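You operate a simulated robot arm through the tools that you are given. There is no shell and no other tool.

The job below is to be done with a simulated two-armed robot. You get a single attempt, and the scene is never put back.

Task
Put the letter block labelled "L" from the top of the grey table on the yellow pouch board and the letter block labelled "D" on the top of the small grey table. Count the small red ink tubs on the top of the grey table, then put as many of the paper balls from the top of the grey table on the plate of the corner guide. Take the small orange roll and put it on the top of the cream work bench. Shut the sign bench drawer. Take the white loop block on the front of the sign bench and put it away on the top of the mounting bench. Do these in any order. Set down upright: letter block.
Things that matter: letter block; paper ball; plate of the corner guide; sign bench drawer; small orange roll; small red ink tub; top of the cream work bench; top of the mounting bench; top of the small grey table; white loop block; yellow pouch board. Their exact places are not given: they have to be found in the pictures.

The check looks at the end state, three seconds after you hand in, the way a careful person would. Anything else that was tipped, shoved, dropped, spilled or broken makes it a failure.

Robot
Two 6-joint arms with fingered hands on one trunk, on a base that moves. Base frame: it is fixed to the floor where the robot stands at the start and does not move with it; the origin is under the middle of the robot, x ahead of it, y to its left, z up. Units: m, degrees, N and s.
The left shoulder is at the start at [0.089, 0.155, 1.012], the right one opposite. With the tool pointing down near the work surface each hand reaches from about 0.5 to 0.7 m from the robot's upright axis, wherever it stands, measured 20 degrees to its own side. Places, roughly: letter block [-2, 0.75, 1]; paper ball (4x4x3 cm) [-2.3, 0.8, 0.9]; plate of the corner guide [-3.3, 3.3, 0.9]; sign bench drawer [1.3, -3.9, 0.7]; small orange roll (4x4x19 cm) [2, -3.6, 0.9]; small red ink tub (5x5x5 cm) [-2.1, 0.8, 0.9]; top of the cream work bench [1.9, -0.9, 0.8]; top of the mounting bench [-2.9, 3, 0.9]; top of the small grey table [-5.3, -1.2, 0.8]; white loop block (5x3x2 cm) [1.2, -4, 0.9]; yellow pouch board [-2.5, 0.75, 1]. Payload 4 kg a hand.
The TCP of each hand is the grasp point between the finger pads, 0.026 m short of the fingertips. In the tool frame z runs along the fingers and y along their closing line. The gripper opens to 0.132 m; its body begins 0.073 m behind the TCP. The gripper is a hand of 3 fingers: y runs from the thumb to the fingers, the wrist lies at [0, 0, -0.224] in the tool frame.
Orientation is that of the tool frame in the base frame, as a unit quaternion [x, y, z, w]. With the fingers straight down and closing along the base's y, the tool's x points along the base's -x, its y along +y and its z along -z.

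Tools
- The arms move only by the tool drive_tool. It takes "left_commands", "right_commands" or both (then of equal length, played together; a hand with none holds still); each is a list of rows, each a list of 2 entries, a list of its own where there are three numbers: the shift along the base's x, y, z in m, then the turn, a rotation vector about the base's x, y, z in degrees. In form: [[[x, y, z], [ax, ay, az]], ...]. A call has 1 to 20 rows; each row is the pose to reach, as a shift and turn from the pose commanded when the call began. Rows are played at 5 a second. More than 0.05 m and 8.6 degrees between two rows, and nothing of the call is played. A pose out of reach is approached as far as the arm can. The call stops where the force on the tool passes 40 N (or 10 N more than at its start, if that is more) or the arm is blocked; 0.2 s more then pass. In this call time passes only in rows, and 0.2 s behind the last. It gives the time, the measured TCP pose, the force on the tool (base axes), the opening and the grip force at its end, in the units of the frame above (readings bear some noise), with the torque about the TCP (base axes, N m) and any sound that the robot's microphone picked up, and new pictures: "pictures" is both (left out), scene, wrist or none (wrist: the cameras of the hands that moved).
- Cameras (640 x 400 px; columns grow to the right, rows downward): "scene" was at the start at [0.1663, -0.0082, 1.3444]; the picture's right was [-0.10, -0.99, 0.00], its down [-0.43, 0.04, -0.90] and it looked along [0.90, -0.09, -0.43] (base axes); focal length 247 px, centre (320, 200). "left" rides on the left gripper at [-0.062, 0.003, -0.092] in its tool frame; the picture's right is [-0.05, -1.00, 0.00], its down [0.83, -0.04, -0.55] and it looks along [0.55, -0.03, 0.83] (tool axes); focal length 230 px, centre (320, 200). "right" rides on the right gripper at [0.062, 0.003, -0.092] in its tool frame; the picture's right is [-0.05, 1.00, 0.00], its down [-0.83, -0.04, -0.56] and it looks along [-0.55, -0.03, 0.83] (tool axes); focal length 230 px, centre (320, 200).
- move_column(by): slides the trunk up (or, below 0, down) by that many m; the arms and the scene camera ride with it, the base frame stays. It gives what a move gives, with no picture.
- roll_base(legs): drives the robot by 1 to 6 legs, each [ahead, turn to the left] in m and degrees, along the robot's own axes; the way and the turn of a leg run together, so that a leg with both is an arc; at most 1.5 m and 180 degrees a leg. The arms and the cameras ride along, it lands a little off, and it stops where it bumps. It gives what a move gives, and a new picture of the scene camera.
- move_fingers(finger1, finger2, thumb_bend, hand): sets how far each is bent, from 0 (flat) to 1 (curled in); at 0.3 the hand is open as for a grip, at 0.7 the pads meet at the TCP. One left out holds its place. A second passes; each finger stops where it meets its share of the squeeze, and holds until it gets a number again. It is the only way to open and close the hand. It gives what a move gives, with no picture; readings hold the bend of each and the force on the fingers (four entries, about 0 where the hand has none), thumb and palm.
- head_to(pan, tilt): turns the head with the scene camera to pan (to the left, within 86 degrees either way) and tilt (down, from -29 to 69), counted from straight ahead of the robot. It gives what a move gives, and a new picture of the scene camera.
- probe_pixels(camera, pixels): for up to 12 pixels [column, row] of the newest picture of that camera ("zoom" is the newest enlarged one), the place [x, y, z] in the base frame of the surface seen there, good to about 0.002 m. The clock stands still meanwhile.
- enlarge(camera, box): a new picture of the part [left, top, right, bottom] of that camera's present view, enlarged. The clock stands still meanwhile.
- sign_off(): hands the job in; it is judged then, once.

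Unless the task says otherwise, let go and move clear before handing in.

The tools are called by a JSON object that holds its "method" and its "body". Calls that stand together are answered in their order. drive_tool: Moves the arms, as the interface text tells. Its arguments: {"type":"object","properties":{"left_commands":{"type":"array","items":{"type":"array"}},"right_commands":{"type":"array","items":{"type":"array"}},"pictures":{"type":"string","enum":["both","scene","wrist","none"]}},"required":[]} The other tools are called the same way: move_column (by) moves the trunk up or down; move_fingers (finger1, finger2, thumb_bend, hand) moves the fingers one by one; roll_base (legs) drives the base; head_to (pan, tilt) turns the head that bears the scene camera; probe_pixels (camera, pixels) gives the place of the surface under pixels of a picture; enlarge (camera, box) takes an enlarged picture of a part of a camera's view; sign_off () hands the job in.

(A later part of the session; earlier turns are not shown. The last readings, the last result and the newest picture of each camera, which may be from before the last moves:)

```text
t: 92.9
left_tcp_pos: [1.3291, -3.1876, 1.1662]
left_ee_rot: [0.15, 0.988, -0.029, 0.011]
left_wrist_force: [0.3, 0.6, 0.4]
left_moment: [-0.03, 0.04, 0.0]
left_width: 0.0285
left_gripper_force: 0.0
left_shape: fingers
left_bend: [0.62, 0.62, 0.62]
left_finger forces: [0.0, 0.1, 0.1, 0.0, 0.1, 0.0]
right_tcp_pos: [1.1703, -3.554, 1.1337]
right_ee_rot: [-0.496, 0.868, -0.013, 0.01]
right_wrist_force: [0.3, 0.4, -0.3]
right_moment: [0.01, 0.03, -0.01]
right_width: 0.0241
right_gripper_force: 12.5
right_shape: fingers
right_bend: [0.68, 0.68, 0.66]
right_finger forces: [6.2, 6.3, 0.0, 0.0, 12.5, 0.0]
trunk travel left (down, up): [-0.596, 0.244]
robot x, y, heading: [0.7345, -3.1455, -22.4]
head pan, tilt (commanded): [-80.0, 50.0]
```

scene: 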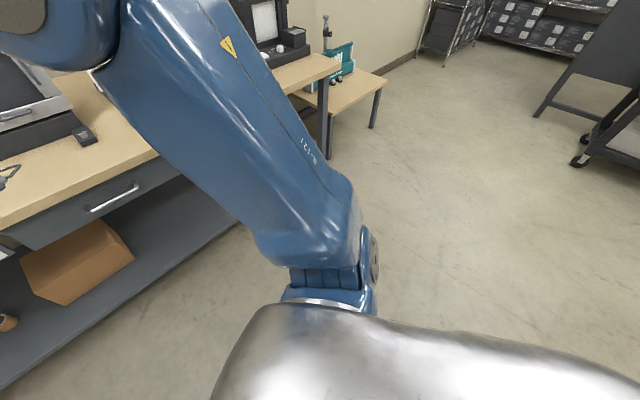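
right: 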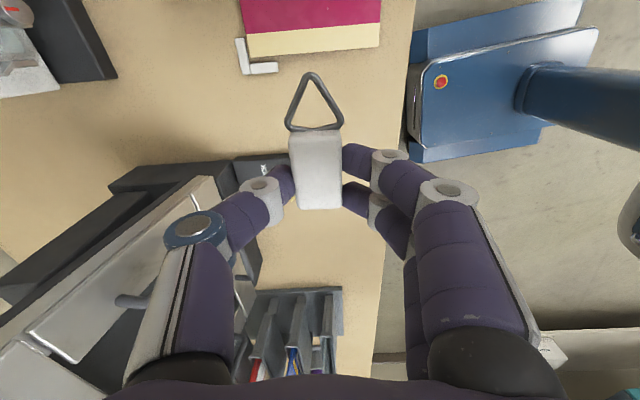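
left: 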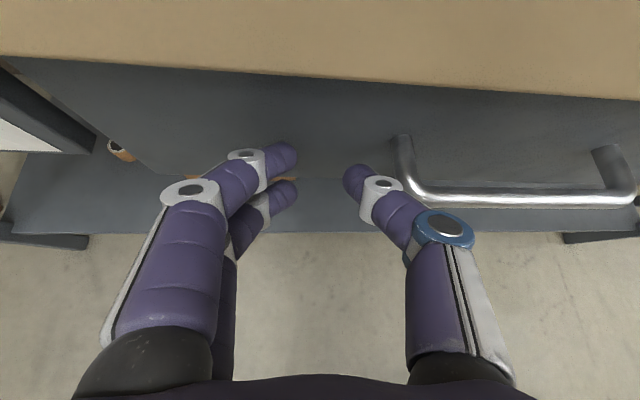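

That worked with the arms steady. I'll continue turning and driving to the spot in front of the rolls.

{"method": "head_to", "body": {"pan": 0, "tilt": 25}}

{"method": "roll_base", "body": {"legs": [[0, 34], [0.575, 0], [0, -34], [0, -33]]}}

```text
t: 94.4
left_tcp_pos: [1.3104, -3.1814, 1.1768]
left_ee_rot: [0.15, 0.988, -0.031, 0.019]
left_wrist_force: [0.0, 0.2, -0.1]
left_moment: [-0.04, 0.03, -0.02]
left_width: 0.0285
left_gripper_force: 0.1
left_shape: fingers
left_bend: [0.62, 0.62, 0.62]
left_finger forces: [0.0, 0.0, 0.0, 0.1, 0.0, 0.0]
right_tcp_pos: [1.1528, -3.5466, 1.1443]
right_ee_rot: [-0.496, 0.868, -0.02, 0.016]
right_wrist_force: [-0.2, -0.2, 0.2]
right_moment: [-0.02, 0.04, -0.01]
right_width: 0.0238
right_gripper_force: 12.7
right_shape: fingers
right_bend: [0.68, 0.68, 0.66]
right_finger forces: [6.2, 6.4, 0.0, 0.0, 12.7, 0.0]
trunk travel left (down, up): [-0.596, 0.244]
robot x, y, heading: [0.7327, -3.1471, -22.6]
head pan, tilt (commanded): [0.0, 25.0]
```

scene: 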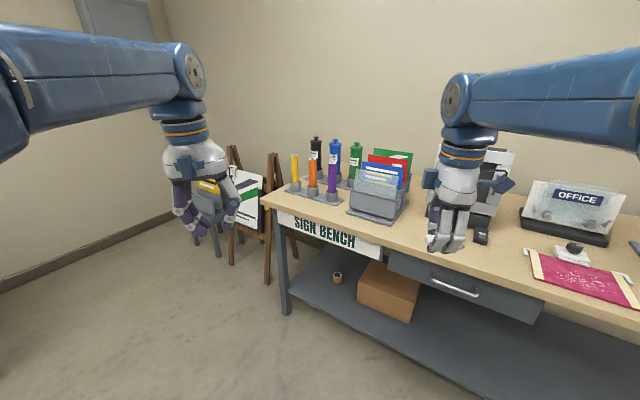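

```text
t: 103.0
left_tcp_pos: [1.7695, -3.3661, 1.1767]
left_ee_rot: [0.423, 0.906, -0.035, 0.01]
left_wrist_force: [-0.2, 0.3, -0.1]
left_moment: [-0.03, 0.04, -0.03]
left_width: 0.0287
left_gripper_force: 0.1
left_shape: fingers
left_bend: [0.62, 0.62, 0.62]
left_finger forces: [0.0, 0.0, 0.0, 0.0, 0.0, 0.1]
right_tcp_pos: [1.437, -3.5878, 1.1453]
right_ee_rot: [-0.232, 0.972, -0.023, 0.01]
right_wrist_force: [0.2, 0.9, -0.7]
right_moment: [-0.02, -0.01, 0.01]
right_width: 0.0232
right_gripper_force: 11.8
right_shape: fingers
right_bend: [0.68, 0.68, 0.66]
right_finger forces: [5.8, 5.8, 0.1, 0.0, 11.7, 0.0]
trunk travel left (down, up): [-0.596, 0.244]
robot x, y, heading: [1.3147, -3.022, -55.2]
head pan, tilt (commanded): [0.0, 25.0]
```

scene: 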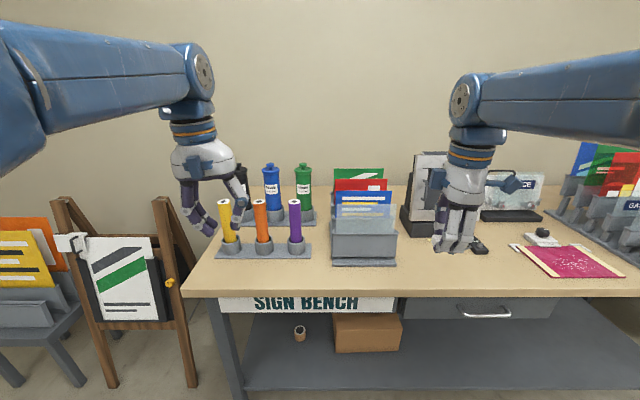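

Roll is 0.85 m ahead and 0.19 m left; I need about 0.22 m more. I'll probe the sign rack's height under the right hand's path and zoom on the roll again first.

{"method": "probe_pixels", "body": {"camera": "scene", "pixels": [[357, 170], [362, 182], [365, 195], [360, 212], [335, 235], [395, 235], [270, 165], [302, 165]]}}

{"method": "enlarge", "body": {"camera": "scene", "box": [200, 180, 320, 270]}}

```text
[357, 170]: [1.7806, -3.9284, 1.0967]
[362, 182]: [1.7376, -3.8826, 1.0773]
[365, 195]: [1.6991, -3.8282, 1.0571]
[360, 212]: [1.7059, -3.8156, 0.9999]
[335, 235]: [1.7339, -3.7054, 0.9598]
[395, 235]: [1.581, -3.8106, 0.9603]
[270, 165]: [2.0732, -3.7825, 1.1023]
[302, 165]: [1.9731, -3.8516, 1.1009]
```

```text
4.44 times, centred on (260, 225) of scene
```

zoom: 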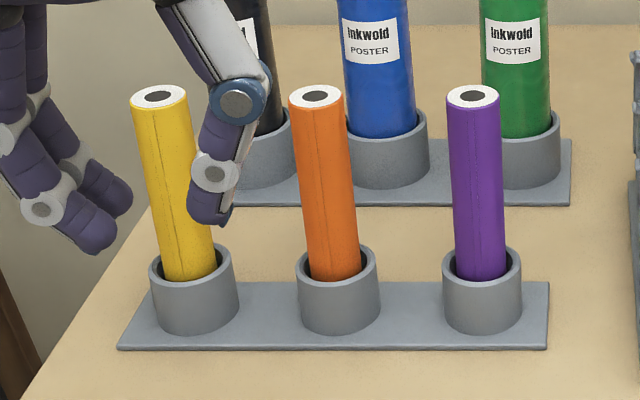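

{"method": "probe_pixels", "body": {"camera": "zoom", "pixels": [[315, 88], [315, 105], [291, 97], [341, 96], [321, 96], [472, 88], [472, 106], [325, 150], [335, 260], [335, 310], [420, 310]]}}

{"method": "roll_base", "body": {"legs": [[0.22, 0]]}}

```text
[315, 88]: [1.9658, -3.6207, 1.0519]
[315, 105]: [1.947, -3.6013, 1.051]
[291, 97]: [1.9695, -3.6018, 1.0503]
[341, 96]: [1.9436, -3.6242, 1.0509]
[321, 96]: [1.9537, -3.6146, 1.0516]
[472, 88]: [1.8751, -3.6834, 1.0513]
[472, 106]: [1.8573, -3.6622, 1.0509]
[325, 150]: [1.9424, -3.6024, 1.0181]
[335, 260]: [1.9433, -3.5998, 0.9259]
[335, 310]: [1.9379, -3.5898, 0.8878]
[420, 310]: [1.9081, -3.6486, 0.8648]
```

```text
t: 104.7
left_tcp_pos: [1.8891, -3.5327, 1.1857]
left_ee_rot: [0.421, 0.906, -0.04, 0.016]
left_wrist_force: [0.2, 0.3, -0.6]
left_moment: [0.02, 0.01, 0.03]
left_width: 0.0287
left_gripper_force: 0.1
left_shape: fingers
left_bend: [0.62, 0.62, 0.62]
left_finger forces: [0.0, 0.0, 0.0, 0.0, 0.0, 0.0]
right_tcp_pos: [1.5575, -3.757, 1.153]
right_ee_rot: [-0.234, 0.972, -0.03, 0.013]
right_wrist_force: [0.2, 0.1, -0.8]
right_moment: [0.0, 0.01, -0.03]
right_width: 0.0235
right_gripper_force: 12.5
right_shape: fingers
right_bend: [0.69, 0.68, 0.66]
right_finger forces: [6.0, 6.1, 0.0, 0.0, 12.3, 0.1]
trunk travel left (down, up): [-0.596, 0.244]
robot x, y, heading: [1.4431, -3.1996, -55.0]
head pan, tilt (commanded): [0.0, 25.0]
```

scene: 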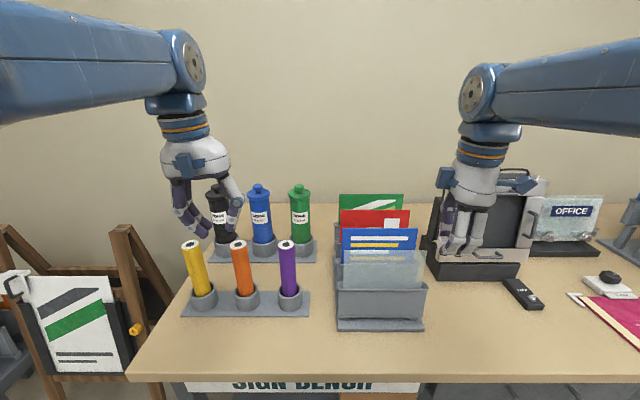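

The orange roll's top centre is (1.9565,-3.612,1.051). I'll raise the trunk 0.10 m for reach, and open the left hand to about 0.085 m.

{"method": "move_column", "body": {"by": 0.1}}

{"method": "move_fingers", "body": {"hand": "left", "finger1": 0.43, "finger2": 0.43, "thumb_bend": 0.43}}

```text
t: 106.0
left_tcp_pos: [1.8767, -3.5148, 1.2919]
left_ee_rot: [0.422, 0.906, -0.042, 0.021]
left_wrist_force: [0.1, 0.5, 0.7]
left_moment: [-0.06, 0.01, 0.0]
left_width: 0.0287
left_gripper_force: 0.0
left_shape: fingers
left_bend: [0.62, 0.62, 0.62]
left_finger forces: [0.1, 0.0, 0.0, 0.0, 0.0, 0.0]
right_tcp_pos: [1.5468, -3.7415, 1.2479]
right_ee_rot: [-0.233, 0.972, -0.022, 0.01]
right_wrist_force: [0.3, 0.6, -0.1]
right_moment: [0.0, -0.02, 0.01]
right_width: 0.0233
right_gripper_force: 11.9
right_shape: fingers
right_bend: [0.69, 0.68, 0.66]
right_finger forces: [6.1, 6.4, 0.0, 0.1, 12.4, 0.1]
trunk travel left (down, up): [-0.696, 0.144]
robot x, y, heading: [1.4388, -3.204, -54.9]
head pan, tilt (commanded): [0.0, 25.0]
```

```text
t: 107.0
left_tcp_pos: [1.8767, -3.5148, 1.2926]
left_ee_rot: [0.421, 0.906, -0.041, 0.02]
left_wrist_force: [0.8, 0.1, 0.0]
left_moment: [-0.04, -0.01, 0.0]
left_width: 0.0906
left_gripper_force: 0.1
left_shape: fingers
left_bend: [0.43, 0.43, 0.43]
left_finger forces: [0.0, 0.1, 0.0, 0.0, 0.0, 0.1]
right_tcp_pos: [1.5472, -3.7407, 1.2481]
right_ee_rot: [-0.233, 0.972, -0.022, 0.01]
right_wrist_force: [0.0, -0.6, 0.3]
right_moment: [-0.03, 0.01, 0.0]
right_width: 0.0232
right_gripper_force: 12.1
right_shape: fingers
right_bend: [0.69, 0.68, 0.66]
right_finger forces: [6.1, 6.3, 0.0, 0.0, 12.4, 0.0]
trunk travel left (down, up): [-0.696, 0.144]
robot x, y, heading: [1.4452, -3.198, -55.0]
head pan, tilt (commanded): [0.0, 25.0]
```

Left hand is at (1.877,-3.515,1.293). I'll move above the roll, correct tilt and yaw +35° so the fingers clear the neighbouring rolls.

{"method": "drive_tool", "body": {"left_commands": [[[0.0133, -0.0162, -0.0271], [0.84, 0.28, 5.83]], [[0.0266, -0.0324, -0.0542], [1.68, 0.56, 11.67]], [[0.0399, -0.0486, -0.0813], [2.52, 0.85, 17.5]], [[0.0532, -0.0648, -0.1084], [3.35, 1.13, 23.3]], [[0.0665, -0.081, -0.1355], [4.19, 1.41, 29.2]], [[0.0798, -0.0972, -0.1626], [5.03, 1.69, 35]]], "pictures": "both"}}

```text
t: 108.4
left_tcp_pos: [1.9558, -3.6139, 1.1337]
left_ee_rot: [0.129, 0.992, -0.001, 0.005]
left_wrist_force: [-0.5, 0.0, -0.5]
left_moment: [0.0, 0.01, -0.03]
left_width: 0.0909
left_gripper_force: 0.0
left_shape: fingers
left_bend: [0.43, 0.43, 0.43]
left_finger forces: [0.1, 0.0, 0.2, 0.1, 0.1, 0.0]
right_tcp_pos: [1.548, -3.7412, 1.2463]
right_ee_rot: [-0.234, 0.972, -0.021, 0.008]
right_wrist_force: [0.1, 0.7, -0.2]
right_moment: [0.04, 0.03, -0.01]
right_width: 0.0237
right_gripper_force: 12.2
right_shape: fingers
right_bend: [0.69, 0.68, 0.66]
right_finger forces: [6.1, 6.4, 0.0, 0.0, 12.4, 0.1]
trunk travel left (down, up): [-0.696, 0.144]
robot x, y, heading: [1.4433, -3.2021, -55.0]
head pan, tilt (commanded): [0.0, 25.0]
```

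scene: 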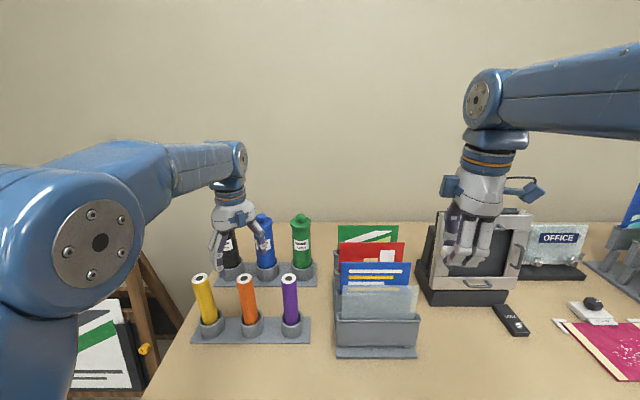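
left: 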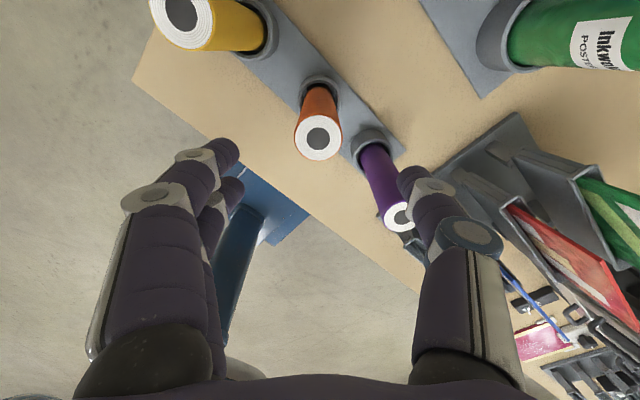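

The wrist picture shows the orange roll top (318,138) almost exactly on the tool axis. I'll descend 0.10 m first and check.

{"method": "drive_tool", "body": {"left_commands": [[[0, 0, -0.025], [0, 0, 0]], [[0, 0, -0.05], [0, 0, 0]], [[0.0005, 0.001, -0.075], [0, 0, 0]], [[0.0007, 0.0015, -0.1], [0, 0, 0]]], "pictures": "both"}}

```text
t: 109.4
left_tcp_pos: [1.9559, -3.6111, 1.033]
left_ee_rot: [0.13, 0.991, -0.001, 0.007]
left_wrist_force: [-0.1, 0.1, 0.7]
left_moment: [0.01, 0.02, -0.01]
left_width: 0.0907
left_gripper_force: 0.0
left_shape: fingers
left_bend: [0.43, 0.43, 0.43]
left_finger forces: [0.0, 0.0, 0.0, 0.0, 0.0, 0.0]
right_tcp_pos: [1.5474, -3.741, 1.2477]
right_ee_rot: [-0.233, 0.972, -0.023, 0.009]
right_wrist_force: [0.2, 0.4, -1.7]
right_moment: [0.04, -0.01, 0.02]
right_width: 0.0232
right_gripper_force: 12.5
right_shape: fingers
right_bend: [0.69, 0.68, 0.66]
right_finger forces: [6.1, 6.3, 0.0, 0.0, 12.4, 0.0]
trunk travel left (down, up): [-0.696, 0.144]
robot x, y, heading: [1.4414, -3.2016, -55.0]
head pan, tilt (commanded): [0.0, 25.0]
```

scene: 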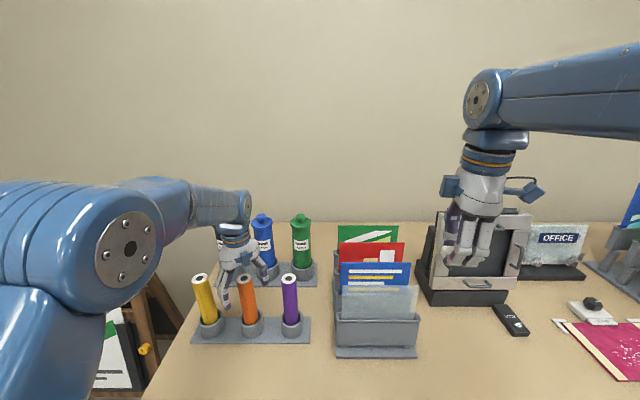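
left: 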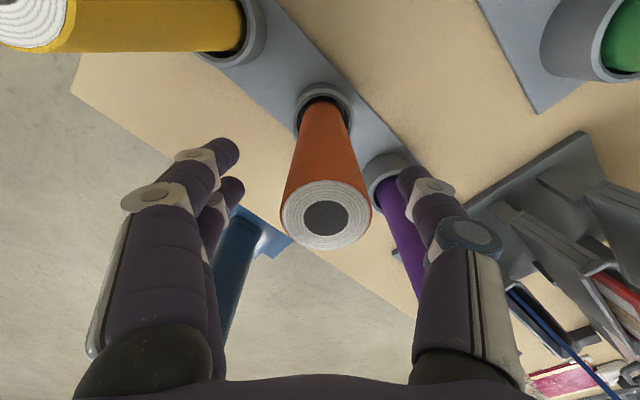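

Still centred. Descend a further 0.03 m and close the left hand on the roll.

{"method": "drive_tool", "body": {"left_commands": [[[0, 0, -0.016], [0, 0, 0]], [[0, 0, -0.032], [0, 0, 0]]], "pictures": "wrist"}}

{"method": "move_fingers", "body": {"hand": "left", "finger1": 0.7, "finger2": 0.7, "thumb_bend": 0.7}}

```text
t: 110.0
left_tcp_pos: [1.9561, -3.6107, 1.0011]
left_ee_rot: [0.13, 0.991, -0.001, 0.005]
left_wrist_force: [-0.3, -0.5, 0.0]
left_moment: [-0.05, -0.02, -0.01]
left_width: 0.0909
left_gripper_force: 0.2
left_shape: fingers
left_bend: [0.43, 0.43, 0.43]
left_finger forces: [0.0, 0.0, 0.1, 0.0, 0.1, 0.0]
right_tcp_pos: [1.5477, -3.7419, 1.248]
right_ee_rot: [-0.233, 0.972, -0.021, 0.009]
right_wrist_force: [0.0, -0.7, 0.4]
right_moment: [0.01, 0.0, -0.02]
right_width: 0.0234
right_gripper_force: 12.7
right_shape: fingers
right_bend: [0.69, 0.68, 0.66]
right_finger forces: [6.0, 6.3, 0.1, 0.0, 12.4, 0.1]
trunk travel left (down, up): [-0.696, 0.144]
robot x, y, heading: [1.4426, -3.2043, -55.0]
head pan, tilt (commanded): [0.0, 25.0]
```

left: 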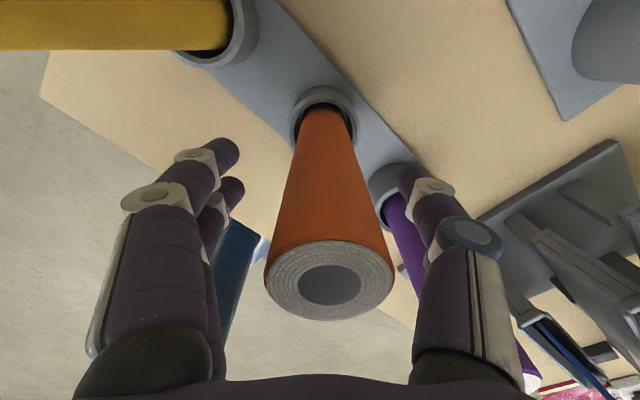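

```text
t: 111.0
left_tcp_pos: [1.9557, -3.6097, 1.0005]
left_ee_rot: [0.129, 0.992, -0.002, 0.007]
left_wrist_force: [-1.5, -0.2, -1.0]
left_moment: [-0.01, 0.0, -0.01]
left_width: 0.0343
left_gripper_force: 12.3
left_shape: fingers
left_bend: [0.61, 0.63, 0.64]
left_finger forces: [7.7, 4.8, 0.0, 0.1, 12.5, 0.0]
right_tcp_pos: [1.5475, -3.7408, 1.247]
right_ee_rot: [-0.233, 0.972, -0.023, 0.01]
right_wrist_force: [0.1, -0.4, -1.0]
right_moment: [-0.01, 0.03, 0.0]
right_width: 0.0233
right_gripper_force: 12.3
right_shape: fingers
right_bend: [0.69, 0.68, 0.66]
right_finger forces: [6.1, 6.4, 0.0, 0.0, 12.4, 0.0]
trunk travel left (down, up): [-0.696, 0.144]
robot x, y, heading: [1.4419, -3.2008, -55.5]
head pan, tilt (commanded): [0.0, 25.0]
```

The roll is gripped (0.034 m, ~12 N). I'll lift it straight up 0.14 m out of its cup.

{"method": "drive_tool", "body": {"left_commands": [[[0, 0, 0.02], [0, 0, 0]], [[0, 0, 0.04], [0, 0, 0]], [[0, 0, 0.06], [0, 0, 0]], [[0, 0, 0.08], [0, 0, 0]], [[0, 0, 0.1], [0, 0, 0]], [[0, 0, 0.12], [0, 0, 0]], [[0, 0, 0.14], [0, 0, 0]]], "pictures": "both"}}

```text
t: 112.6
left_tcp_pos: [1.9576, -3.6113, 1.1416]
left_ee_rot: [0.13, 0.991, -0.001, 0.006]
left_wrist_force: [0.1, 0.0, -0.2]
left_moment: [-0.03, 0.0, 0.02]
left_width: 0.0342
left_gripper_force: 11.8
left_shape: fingers
left_bend: [0.61, 0.64, 0.64]
left_finger forces: [7.8, 4.8, 0.0, 0.0, 12.3, 0.1]
right_tcp_pos: [1.5469, -3.7404, 1.2485]
right_ee_rot: [-0.234, 0.972, -0.021, 0.01]
right_wrist_force: [-0.5, -0.4, -0.6]
right_moment: [-0.01, -0.02, 0.01]
right_width: 0.0234
right_gripper_force: 12.7
right_shape: fingers
right_bend: [0.69, 0.68, 0.66]
right_finger forces: [6.1, 6.2, 0.0, 0.0, 12.4, 0.1]
trunk travel left (down, up): [-0.696, 0.144]
robot x, y, heading: [1.4442, -3.1981, -55.1]
head pan, tilt (commanded): [0.0, 25.0]
```

scene: 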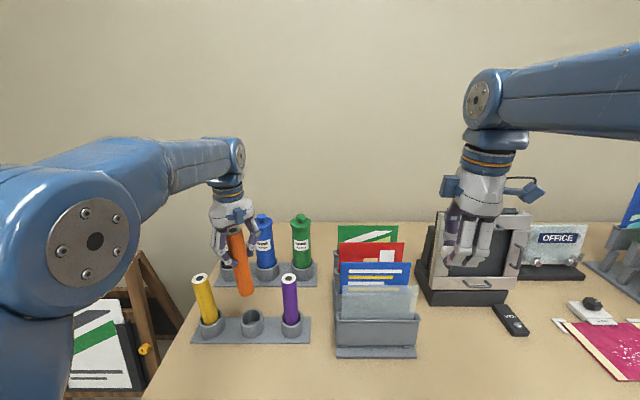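
left: 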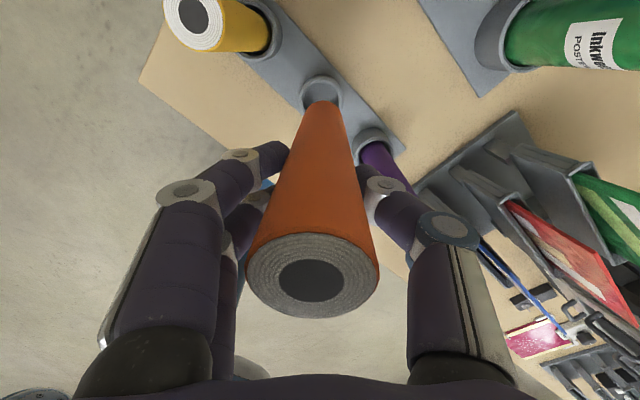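

The roll is out of the cup and held vertically. I'll back straight off the bench.

{"method": "roll_base", "body": {"legs": [[-0.2, 0], [-0.25, 0]]}}

```text
t: 113.6
left_tcp_pos: [1.9274, -3.5667, 1.1373]
left_ee_rot: [0.129, 0.992, 0.0, 0.003]
left_wrist_force: [-0.7, -0.6, -1.8]
left_moment: [-0.06, -0.04, -0.01]
left_width: 0.0341
left_gripper_force: 12.5
left_shape: fingers
left_bend: [0.61, 0.64, 0.64]
left_finger forces: [8.0, 5.3, 0.1, 0.0, 12.4, 0.1]
right_tcp_pos: [1.5192, -3.7001, 1.2478]
right_ee_rot: [-0.234, 0.972, -0.024, 0.009]
right_wrist_force: [-0.7, 1.1, 0.3]
right_moment: [-0.1, -0.07, -0.01]
right_width: 0.0231
right_gripper_force: 12.7
right_shape: fingers
right_bend: [0.69, 0.69, 0.66]
right_finger forces: [6.0, 6.3, 0.0, 0.1, 12.3, 0.1]
trunk travel left (down, up): [-0.696, 0.144]
robot x, y, heading: [1.4115, -3.1541, -54.9]
head pan, tilt (commanded): [0.0, 25.0]
stopped in leg 1: the robot was blocked; the commanded pose is now the measured one
```

scene: 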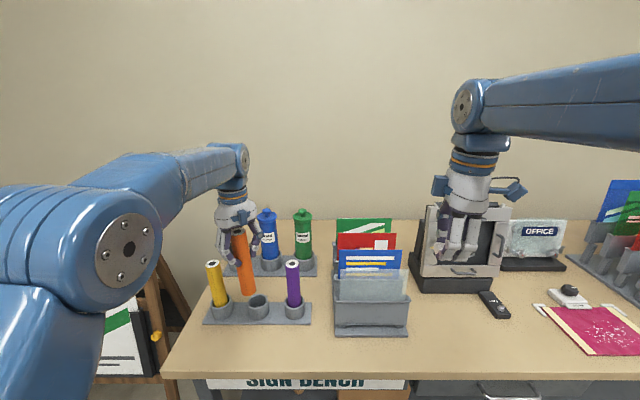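

Another spurious stop after 0.05 m. I'll repeat with one leg.

{"method": "roll_base", "body": {"legs": [[-0.2, 0]]}}

{"method": "roll_base", "body": {"legs": [[-0.2, 0]]}}

```text
t: 115.2
left_tcp_pos: [1.8109, -3.4022, 1.1399]
left_ee_rot: [0.128, 0.992, 0.001, 0.004]
left_wrist_force: [0.3, -0.4, -1.9]
left_moment: [0.07, 0.06, -0.01]
left_width: 0.0343
left_gripper_force: 12.9
left_shape: fingers
left_bend: [0.61, 0.64, 0.64]
left_finger forces: [7.9, 5.2, 0.1, 0.0, 12.3, 0.0]
right_tcp_pos: [1.4041, -3.5353, 1.2346]
right_ee_rot: [-0.234, 0.972, -0.007, 0.004]
right_wrist_force: [-0.2, -0.3, -1.2]
right_moment: [0.05, 0.03, 0.02]
right_width: 0.0233
right_gripper_force: 12.6
right_shape: fingers
right_bend: [0.69, 0.69, 0.66]
right_finger forces: [6.1, 6.1, 0.1, 0.0, 12.3, 0.0]
trunk travel left (down, up): [-0.696, 0.144]
robot x, y, heading: [1.2975, -2.9914, -55.0]
head pan, tilt (commanded): [0.0, 25.0]
```

scene: 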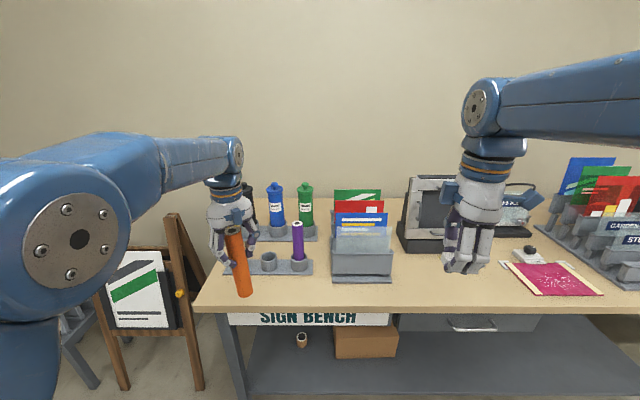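

```text
t: 116.8
left_tcp_pos: [1.6829, -3.2189, 1.153]
left_ee_rot: [0.129, 0.992, -0.007, 0.012]
left_wrist_force: [-0.7, -0.4, -0.8]
left_moment: [-0.01, -0.03, -0.01]
left_width: 0.0344
left_gripper_force: 13.1
left_shape: fingers
left_bend: [0.61, 0.64, 0.64]
left_finger forces: [7.9, 5.4, 0.0, 0.0, 12.5, 0.0]
right_tcp_pos: [1.2754, -3.3547, 1.215]
right_ee_rot: [-0.233, 0.972, 0.02, -0.007]
right_wrist_force: [0.0, 0.6, -1.5]
right_moment: [-0.01, 0.0, 0.0]
right_width: 0.0233
right_gripper_force: 11.7
right_shape: fingers
right_bend: [0.69, 0.69, 0.66]
right_finger forces: [6.1, 6.2, 0.1, 0.0, 12.3, 0.1]
trunk travel left (down, up): [-0.696, 0.144]
robot x, y, heading: [1.1817, -2.8306, -55.1]
head pan, tilt (commanded): [0.0, 25.0]
```

scene: 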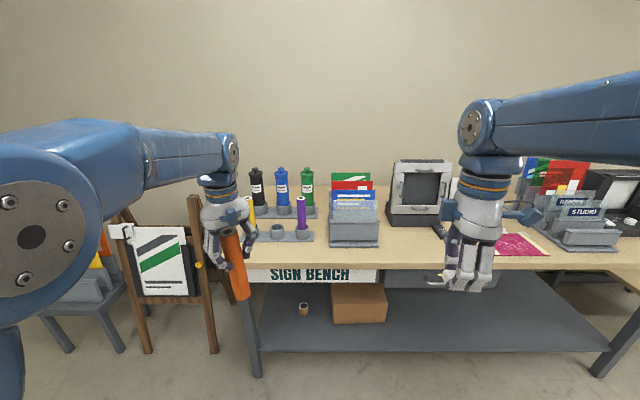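

Now I'll probe the easel for clearance and turn left toward the cream bench in small legs.

{"method": "probe_pixels", "body": {"camera": "scene", "pixels": [[165, 270], [205, 310], [130, 330], [120, 225], [235, 260], [240, 290]]}}

{"method": "roll_base", "body": {"legs": [[0, 28], [0, 28], [0, 28]]}}

```text
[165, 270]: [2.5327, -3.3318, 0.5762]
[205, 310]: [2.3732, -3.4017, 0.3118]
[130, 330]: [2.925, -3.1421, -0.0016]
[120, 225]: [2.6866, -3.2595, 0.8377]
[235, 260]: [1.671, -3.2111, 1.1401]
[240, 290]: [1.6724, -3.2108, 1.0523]
```

```text
t: 121.6
left_tcp_pos: [1.6037, -2.3851, 1.1648]
left_ee_rot: [-0.568, 0.823, 0.002, 0.024]
left_wrist_force: [0.0, 0.4, -0.8]
left_moment: [0.01, -0.01, -0.01]
left_width: 0.0343
left_gripper_force: 11.9
left_shape: fingers
left_bend: [0.61, 0.65, 0.64]
left_finger forces: [8.2, 4.3, 0.0, 0.0, 11.8, 0.1]
right_tcp_pos: [1.7033, -2.7993, 1.2089]
right_ee_rot: [0.822, -0.567, -0.02, 0.035]
right_wrist_force: [-0.2, -0.4, 0.0]
right_moment: [0.04, 0.0, -0.04]
right_width: 0.0229
right_gripper_force: 10.9
right_shape: fingers
right_bend: [0.69, 0.69, 0.66]
right_finger forces: [5.7, 5.7, 0.1, 0.0, 11.4, 0.0]
trunk travel left (down, up): [-0.696, 0.144]
robot x, y, heading: [1.1879, -2.8373, 28.6]
head pan, tilt (commanded): [0.0, 25.0]
```

scene: 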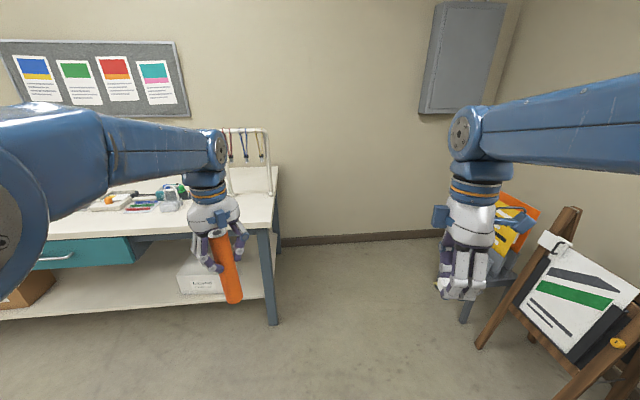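

The cream bench front edge is at left (pixels 40-275, row ~225). I'll probe edge points and free areas.

{"method": "probe_pixels", "body": {"camera": "scene", "pixels": [[60, 238], [140, 233], [262, 224], [276, 170], [170, 215], [130, 220], [272, 320], [200, 212], [255, 205], [230, 300], [265, 195]]}}

{"method": "enlarge", "body": {"camera": "scene", "box": [40, 110, 300, 300]}}

```text
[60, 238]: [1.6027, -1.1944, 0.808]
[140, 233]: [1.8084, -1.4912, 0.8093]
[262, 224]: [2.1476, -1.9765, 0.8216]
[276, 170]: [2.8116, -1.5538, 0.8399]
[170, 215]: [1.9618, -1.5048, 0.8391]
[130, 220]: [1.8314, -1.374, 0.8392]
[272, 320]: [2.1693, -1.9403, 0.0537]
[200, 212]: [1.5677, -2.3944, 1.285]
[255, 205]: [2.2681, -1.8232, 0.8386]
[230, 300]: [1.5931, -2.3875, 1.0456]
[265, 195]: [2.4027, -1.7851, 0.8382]
```

```text
2.11 times, centred on (170, 205) of scene
```

zoom: 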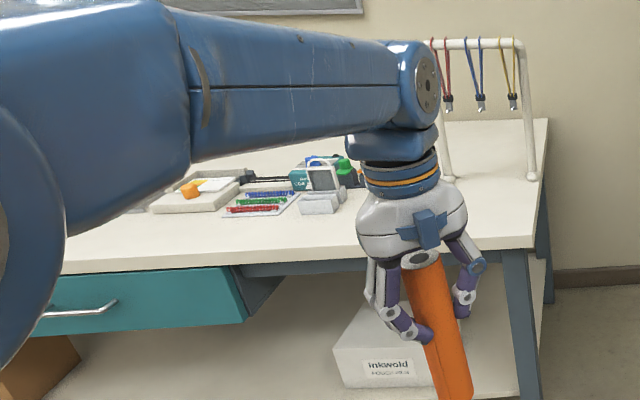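

The bench front edge runs along azimuth -55°, top z=0.839, with a free spot near its right front corner around (2.17,-1.75). I'll drive there so the left hand is over that spot.

{"method": "roll_base", "body": {"legs": [[0, 15.4], [0.4, 0], [0.4, 0], [0, -9]]}}

```text
t: 127.9
left_tcp_pos: [2.125, -1.7969, 1.1761]
left_ee_rot: [-0.608, 0.793, 0.003, 0.032]
left_wrist_force: [0.2, 0.1, -0.9]
left_moment: [-0.03, -0.02, 0.02]
left_width: 0.034
left_gripper_force: 12.0
left_shape: fingers
left_bend: [0.61, 0.65, 0.64]
left_finger forces: [8.2, 4.4, 0.1, 0.1, 11.9, 0.0]
right_tcp_pos: [2.2743, -2.1947, 1.2023]
right_ee_rot: [0.85, -0.523, -0.026, 0.056]
right_wrist_force: [0.0, 0.4, -0.4]
right_moment: [0.0, 0.02, 0.0]
right_width: 0.0227
right_gripper_force: 11.8
right_shape: fingers
right_bend: [0.69, 0.69, 0.66]
right_finger forces: [6.0, 5.9, 0.1, 0.0, 11.9, 0.1]
trunk travel left (down, up): [-0.696, 0.144]
robot x, y, heading: [1.7768, -2.2825, 34.5]
head pan, tilt (commanded): [0.0, 25.0]
```

scene: 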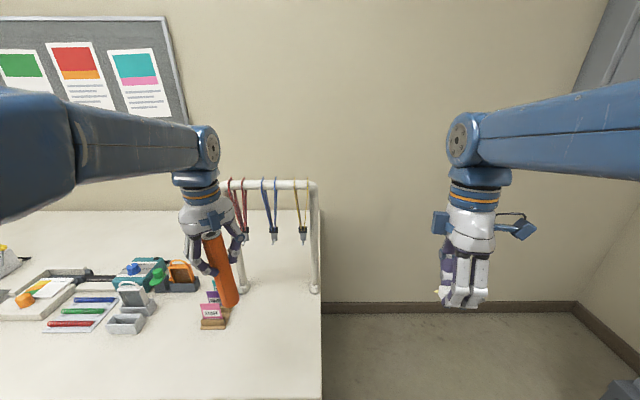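

A small pink card holder sits at pixel (212,312), close to where I planned to place. I'll probe for clear bench area.

{"method": "enlarge", "body": {"camera": "scene", "box": [100, 180, 340, 400]}}

{"method": "probe_pixels", "body": {"camera": "scene", "pixels": [[212, 312], [215, 328], [270, 330], [250, 360], [290, 340], [200, 370], [243, 290], [225, 290], [235, 303], [125, 325], [222, 243], [300, 390]]}}

```text
1.82 times, centred on (220, 290) of scene
```

zoom: 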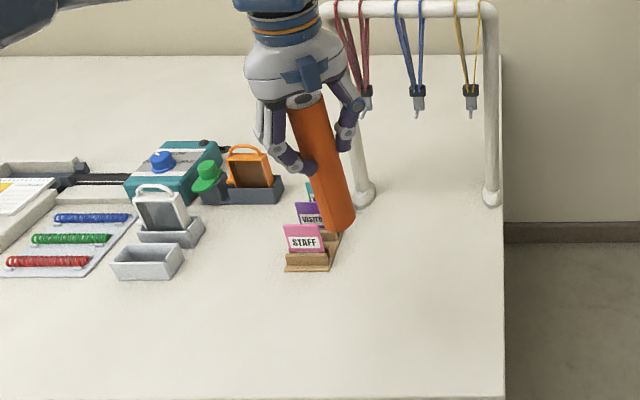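

```text
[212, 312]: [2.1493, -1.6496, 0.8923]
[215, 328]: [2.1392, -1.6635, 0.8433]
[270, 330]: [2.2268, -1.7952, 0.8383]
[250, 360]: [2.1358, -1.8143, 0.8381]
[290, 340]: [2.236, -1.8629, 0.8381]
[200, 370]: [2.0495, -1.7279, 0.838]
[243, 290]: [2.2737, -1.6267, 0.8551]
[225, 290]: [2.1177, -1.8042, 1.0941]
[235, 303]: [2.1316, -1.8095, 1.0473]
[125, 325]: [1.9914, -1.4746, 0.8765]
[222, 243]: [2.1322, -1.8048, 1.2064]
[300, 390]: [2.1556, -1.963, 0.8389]
```

The card holder is ~0.13 m from the roll, so placing at about (2.14,-1.82) is clear. I'll correct the 3.7° tilt and lower to about 1 cm above the bench.

{"method": "drive_tool", "body": {"left_commands": [[[0.0025, -0.004, -0.03], [-0.4, 0.45, 0]], [[0.005, -0.008, -0.06], [-0.8, 0.9, 0]], [[0.0075, -0.012, -0.09], [-1.25, 1.35, 0]], [[0.01, -0.016, -0.12], [-1.7, 1.8, 0]], [[0.0125, -0.02, -0.15], [-2.1, 2.25, 0]], [[0.015, -0.023, -0.182], [-2.5, 2.7, 0]]], "pictures": "both"}}

{"method": "enlarge", "body": {"camera": "scene", "box": [150, 220, 330, 400]}}

```text
t: 129.3
left_tcp_pos: [2.1225, -1.8322, 1.0024]
left_ee_rot: [-0.609, 0.793, -0.002, 0.01]
left_wrist_force: [-0.4, 1.2, -1.2]
left_moment: [0.01, 0.04, 0.02]
left_width: 0.0341
left_gripper_force: 12.7
left_shape: fingers
left_bend: [0.61, 0.65, 0.64]
left_finger forces: [7.9, 4.8, 0.0, 0.0, 12.0, 0.0]
right_tcp_pos: [2.2583, -2.2042, 1.1811]
right_ee_rot: [0.847, -0.523, -0.038, 0.085]
right_wrist_force: [1.0, 0.2, 0.2]
right_moment: [-0.04, 0.0, 0.0]
right_width: 0.0228
right_gripper_force: 12.0
right_shape: fingers
right_bend: [0.69, 0.69, 0.66]
right_finger forces: [6.0, 6.0, 0.1, 0.1, 12.0, 0.0]
trunk travel left (down, up): [-0.696, 0.144]
robot x, y, heading: [1.7744, -2.2824, 34.6]
head pan, tilt (commanded): [0.0, 25.0]
```

scene: 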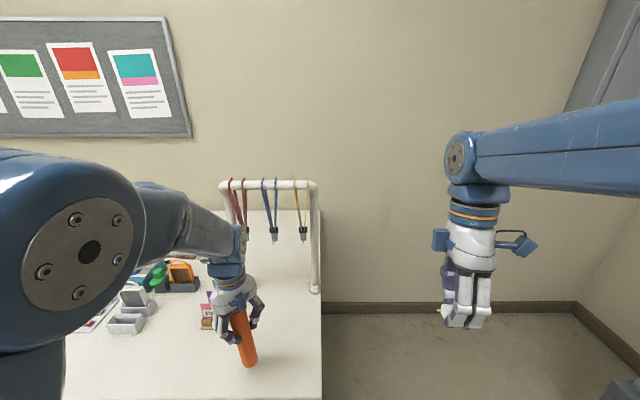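
left: 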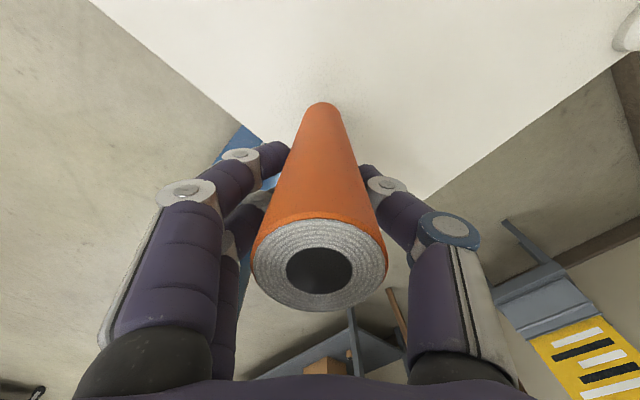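

```text
2.22 times, centred on (240, 310) of scene
```

zoom: 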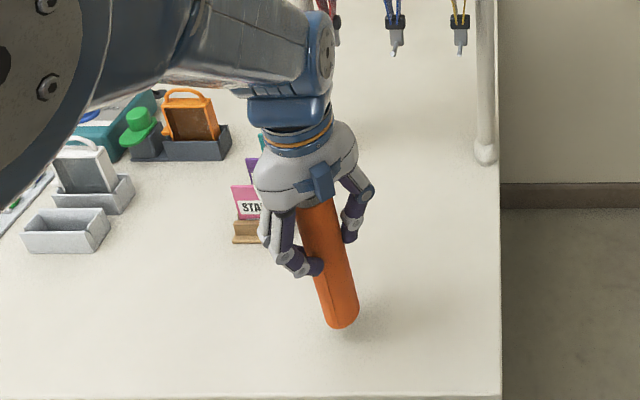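

The roll hangs about 2 cm above the bench, only ~6 cm from the edge. I'll shift it 4 cm inward and lower to near contact, while also straightening the right hand, which has sagged and tilted ~10°.

{"method": "drive_tool", "body": {"left_commands": [[[0.016, 0.012, 0], [-0.2, 0.4, 0]], [[0.033, 0.023, 0], [-0.5, 1.0, 0]], [[0.033, 0.023, -0.008], [-0.5, 1.0, 0]], [[0.033, 0.023, -0.016], [-0.5, 1.0, 0]], [[0.033, 0.023, -0.021], [-0.5, 1.0, 0]]], "right_commands": [[[0, 0, 0.01], [1.2, -1.75, 0]], [[0, 0, 0.02], [2.4, -3.5, 0]], [[0, 0, 0.03], [3.6, -5.25, 0]], [[0, 0, 0.04], [4.8, -7.0, 0]], [[0, 0, 0.05], [5.96, -8.77, 0]]], "pictures": "both"}}

```text
t: 130.5
left_tcp_pos: [2.1557, -1.8086, 0.9815]
left_ee_rot: [-0.608, 0.794, 0.001, 0.0]
left_wrist_force: [0.0, 0.5, -1.2]
left_moment: [-0.06, 0.0, 0.01]
left_width: 0.0344
left_gripper_force: 12.1
left_shape: fingers
left_bend: [0.61, 0.65, 0.64]
left_finger forces: [8.1, 4.7, 0.0, 0.1, 12.0, 0.0]
right_tcp_pos: [2.3052, -2.1697, 1.2455]
right_ee_rot: [0.85, -0.526, 0.009, -0.018]
right_wrist_force: [-0.7, 0.0, -0.3]
right_moment: [0.01, -0.05, 0.01]
right_width: 0.0229
right_gripper_force: 12.6
right_shape: fingers
right_bend: [0.69, 0.69, 0.66]
right_finger forces: [6.1, 5.9, 0.0, 0.0, 11.9, 0.1]
right hand out of reach, approached as far as the arm can: row 1, 2, 3, 4, 5
trunk travel left (down, up): [-0.696, 0.144]
robot x, y, heading: [1.7763, -2.2796, 34.5]
head pan, tilt (commanded): [0.0, 25.0]
```

scene: 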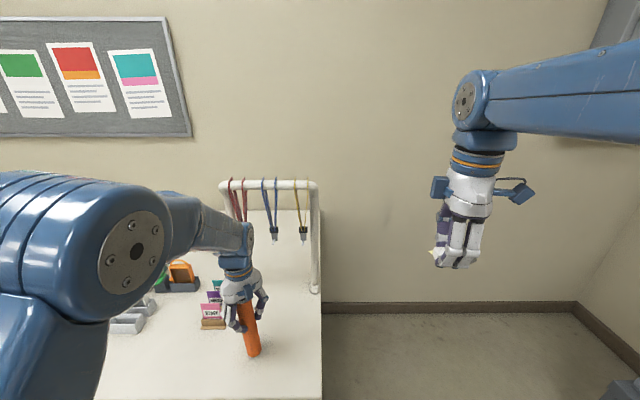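
right: 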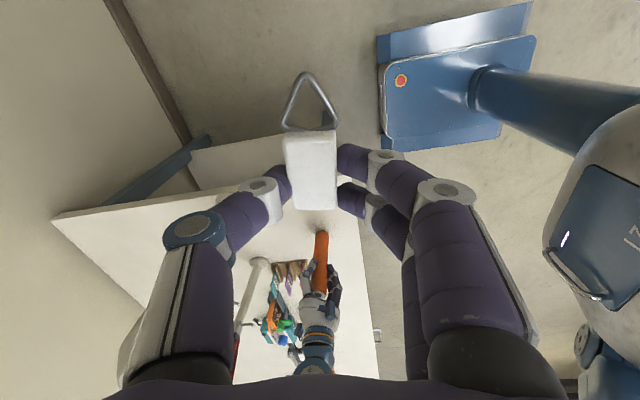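
left: 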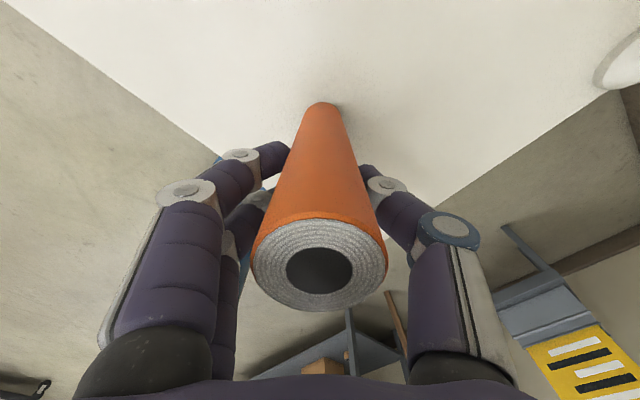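

The roll is almost touching. I'll lower in 1.5 mm steps and watch the vertical force.

{"method": "drive_tool", "body": {"left_commands": [[[0, 0, -0.0015], [0, 0, 0]], [[0, 0, -0.003], [0, 0, 0]], [[0, 0, -0.0045], [0, 0, 0]]], "pictures": "none"}}

{"method": "enlarge", "body": {"camera": "scene", "box": [200, 280, 310, 390]}}

```text
t: 131.3
left_tcp_pos: [2.156, -1.8075, 0.9778]
left_ee_rot: [-0.608, 0.794, 0.001, 0.0]
left_wrist_force: [0.0, 0.1, -1.1]
left_moment: [0.01, 0.03, 0.01]
left_width: 0.0343
left_gripper_force: 13.1
left_shape: fingers
left_bend: [0.61, 0.65, 0.64]
left_finger forces: [8.0, 4.7, 0.0, 0.1, 11.9, 0.1]
right_tcp_pos: [2.3054, -2.1718, 1.2466]
right_ee_rot: [0.851, -0.525, 0.009, -0.018]
right_wrist_force: [-0.2, -0.1, -0.2]
right_moment: [-0.04, 0.0, -0.02]
right_width: 0.0224
right_gripper_force: 12.1
right_shape: fingers
right_bend: [0.69, 0.69, 0.66]
right_finger forces: [6.0, 6.0, 0.0, 0.1, 12.0, 0.0]
trunk travel left (down, up): [-0.696, 0.144]
robot x, y, heading: [1.7746, -2.2828, 34.7]
head pan, tilt (commanded): [0.0, 25.0]
```

```text
3.64 times, centred on (255, 335) of scene
```

zoom: 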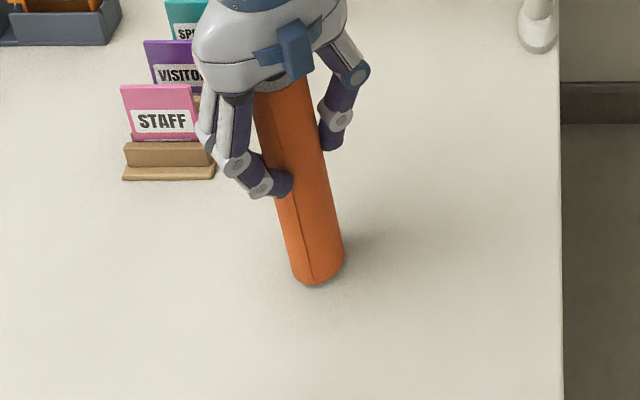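

No contact force yet (Fz≈-1). Lower a few more millimetres.

{"method": "drive_tool", "body": {"left_commands": [[[0, 0, -0.0015], [0, 0, 0]], [[0, 0, -0.003], [0, 0, 0]], [[0, 0, -0.0045], [0, 0, 0]]], "pictures": "none"}}

```text
t: 132.1
left_tcp_pos: [2.1551, -1.8084, 0.9741]
left_ee_rot: [-0.609, 0.793, 0.0, 0.001]
left_wrist_force: [0.1, -1.0, 2.1]
left_moment: [0.0, 0.04, -0.01]
left_width: 0.0347
left_gripper_force: 12.6
left_shape: fingers
left_bend: [0.61, 0.65, 0.65]
left_finger forces: [8.2, 4.9, 0.1, 0.1, 12.3, 0.1]
right_tcp_pos: [2.3042, -2.1727, 1.2461]
right_ee_rot: [0.851, -0.525, 0.007, -0.02]
right_wrist_force: [-0.4, -0.3, -1.2]
right_moment: [0.02, 0.0, 0.01]
right_width: 0.0229
right_gripper_force: 12.2
right_shape: fingers
right_bend: [0.69, 0.69, 0.66]
right_finger forces: [6.0, 6.0, 0.1, 0.0, 12.1, 0.0]
trunk travel left (down, up): [-0.696, 0.144]
robot x, y, heading: [1.7758, -2.2824, 34.5]
head pan, tilt (commanded): [0.0, 25.0]
```

Contact is felt (+3 N change). I'll release gently in two stages.

{"method": "move_fingers", "body": {"hand": "left", "finger1": 0.56, "finger2": 0.6, "thumb_bend": 0.58}}

{"method": "move_fingers", "body": {"hand": "left", "finger1": 0.4, "finger2": 0.4, "thumb_bend": 0.4}}

{"method": "enlarge", "body": {"camera": "scene", "box": [200, 280, 310, 390]}}

{"method": "enlarge", "body": {"camera": "left", "box": [0, 0, 640, 400]}}

```text
t: 133.1
left_tcp_pos: [2.1543, -1.8081, 0.9724]
left_ee_rot: [-0.608, 0.794, 0.002, 0.0]
left_wrist_force: [0.0, -0.3, -0.3]
left_moment: [0.0, -0.01, -0.04]
left_width: 0.0459
left_gripper_force: 0.1
left_shape: fingers
left_bend: [0.56, 0.6, 0.57]
left_finger forces: [0.0, 0.1, 0.1, 0.0, 0.0, 0.1]
right_tcp_pos: [2.3051, -2.171, 1.2473]
right_ee_rot: [0.851, -0.525, 0.008, -0.018]
right_wrist_force: [0.7, -0.2, -0.6]
right_moment: [0.0, 0.0, 0.03]
right_width: 0.0229
right_gripper_force: 12.4
right_shape: fingers
right_bend: [0.69, 0.69, 0.66]
right_finger forces: [6.0, 6.1, 0.0, 0.0, 12.1, 0.0]
trunk travel left (down, up): [-0.696, 0.144]
robot x, y, heading: [1.7745, -2.282, 34.5]
head pan, tilt (commanded): [0.0, 25.0]
```

```text
t: 134.1
left_tcp_pos: [2.1551, -1.8088, 0.9743]
left_ee_rot: [-0.609, 0.793, 0.001, 0.0]
left_wrist_force: [-0.1, 1.0, -0.2]
left_moment: [-0.03, 0.0, 0.0]
left_width: 0.1007
left_gripper_force: 0.0
left_shape: fingers
left_bend: [0.4, 0.4, 0.4]
left_finger forces: [0.0, 0.0, 0.0, 0.0, 0.1, 0.0]
right_tcp_pos: [2.3041, -2.1706, 1.2471]
right_ee_rot: [0.851, -0.526, 0.008, -0.018]
right_wrist_force: [0.2, 0.0, -0.3]
right_moment: [0.0, 0.0, 0.02]
right_width: 0.0225
right_gripper_force: 11.8
right_shape: fingers
right_bend: [0.69, 0.69, 0.66]
right_finger forces: [6.0, 6.0, 0.0, 0.1, 12.0, 0.1]
trunk travel left (down, up): [-0.696, 0.144]
robot x, y, heading: [1.7725, -2.2802, 34.3]
head pan, tilt (commanded): [0.0, 25.0]
```

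```text
3.64 times, centred on (255, 335) of scene
```

zoom: 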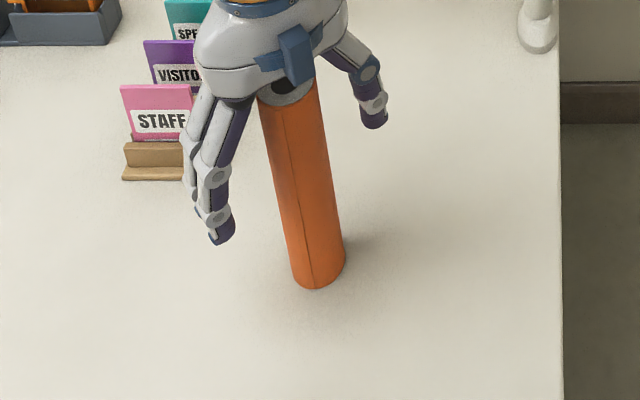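

```text
1.00 times, centred on (320, 200) of left (not enlarged: the box is as wide or as high as the picture)
```

zoom: 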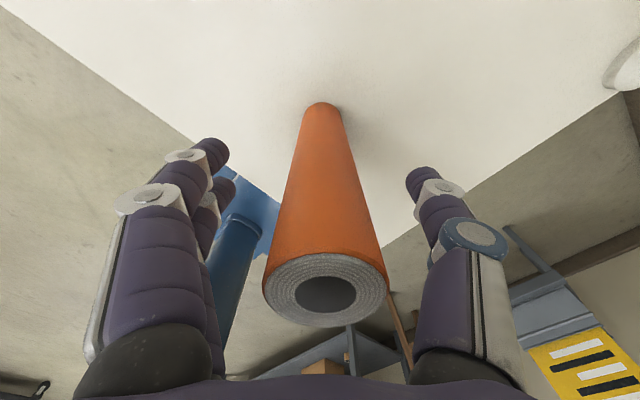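

The roll stands free between the open fingers. I'll raise the left hand straight up.

{"method": "drive_tool", "body": {"left_commands": [[[0, 0, 0.03], [0, 0, 0]], [[0, 0, 0.06], [0, 0, 0]], [[0, 0, 0.09], [0, 0, 0]], [[0, 0, 0.12], [0, 0, 0]], [[0, 0, 0.15], [0, 0, 0]]], "pictures": "scene"}}

{"method": "roll_base", "body": {"legs": [[-0.2, 0]]}}

```text
t: 135.3
left_tcp_pos: [2.1548, -1.8084, 1.1231]
left_ee_rot: [-0.609, 0.793, -0.001, 0.0]
left_wrist_force: [-0.4, -0.2, -0.4]
left_moment: [0.03, -0.01, -0.01]
left_width: 0.1011
left_gripper_force: 0.1
left_shape: fingers
left_bend: [0.4, 0.4, 0.4]
left_finger forces: [0.0, 0.1, 0.0, 0.1, 0.1, 0.0]
right_tcp_pos: [2.3052, -2.1712, 1.2474]
right_ee_rot: [0.851, -0.525, 0.009, -0.018]
right_wrist_force: [0.9, -0.2, 0.3]
right_moment: [0.0, 0.0, -0.02]
right_width: 0.0228
right_gripper_force: 11.8
right_shape: fingers
right_bend: [0.69, 0.69, 0.66]
right_finger forces: [5.9, 6.0, 0.0, 0.0, 12.0, 0.0]
trunk travel left (down, up): [-0.696, 0.144]
robot x, y, heading: [1.777, -2.2836, 34.7]
head pan, tilt (commanded): [0.0, 25.0]
```

scene: 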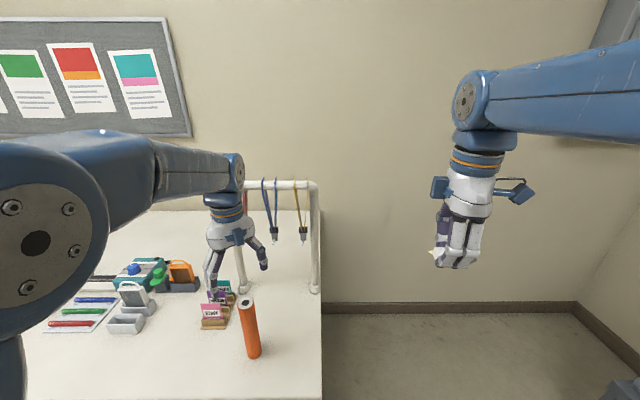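

```text
t: 136.9
left_tcp_pos: [1.9928, -1.9192, 1.1211]
left_ee_rot: [-0.61, 0.793, 0.001, -0.001]
left_wrist_force: [-0.4, -0.2, -0.1]
left_moment: [-0.01, 0.0, -0.04]
left_width: 0.101
left_gripper_force: 0.1
left_shape: fingers
left_bend: [0.4, 0.4, 0.4]
left_finger forces: [0.0, 0.0, 0.0, 0.0, 0.1, 0.1]
right_tcp_pos: [2.1441, -2.2802, 1.2443]
right_ee_rot: [0.851, -0.525, 0.007, -0.017]
right_wrist_force: [0.0, -0.5, -0.4]
right_moment: [-0.04, 0.03, -0.01]
right_width: 0.0228
right_gripper_force: 12.1
right_shape: fingers
right_bend: [0.69, 0.69, 0.66]
right_finger forces: [6.0, 6.0, 0.0, 0.1, 12.0, 0.0]
trunk travel left (down, up): [-0.696, 0.144]
robot x, y, heading: [1.6075, -2.3987, 34.6]
head pan, tilt (commanded): [0.0, 25.0]
```

scene: 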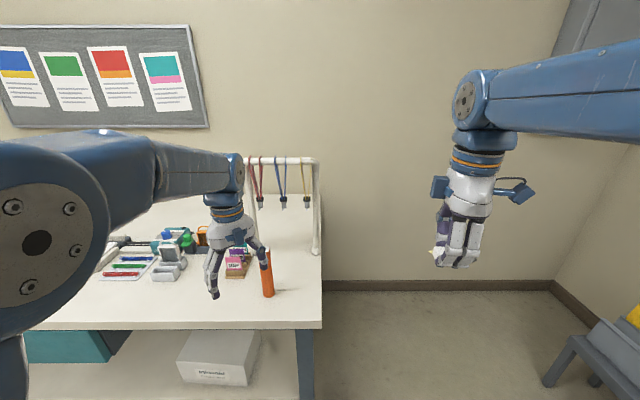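

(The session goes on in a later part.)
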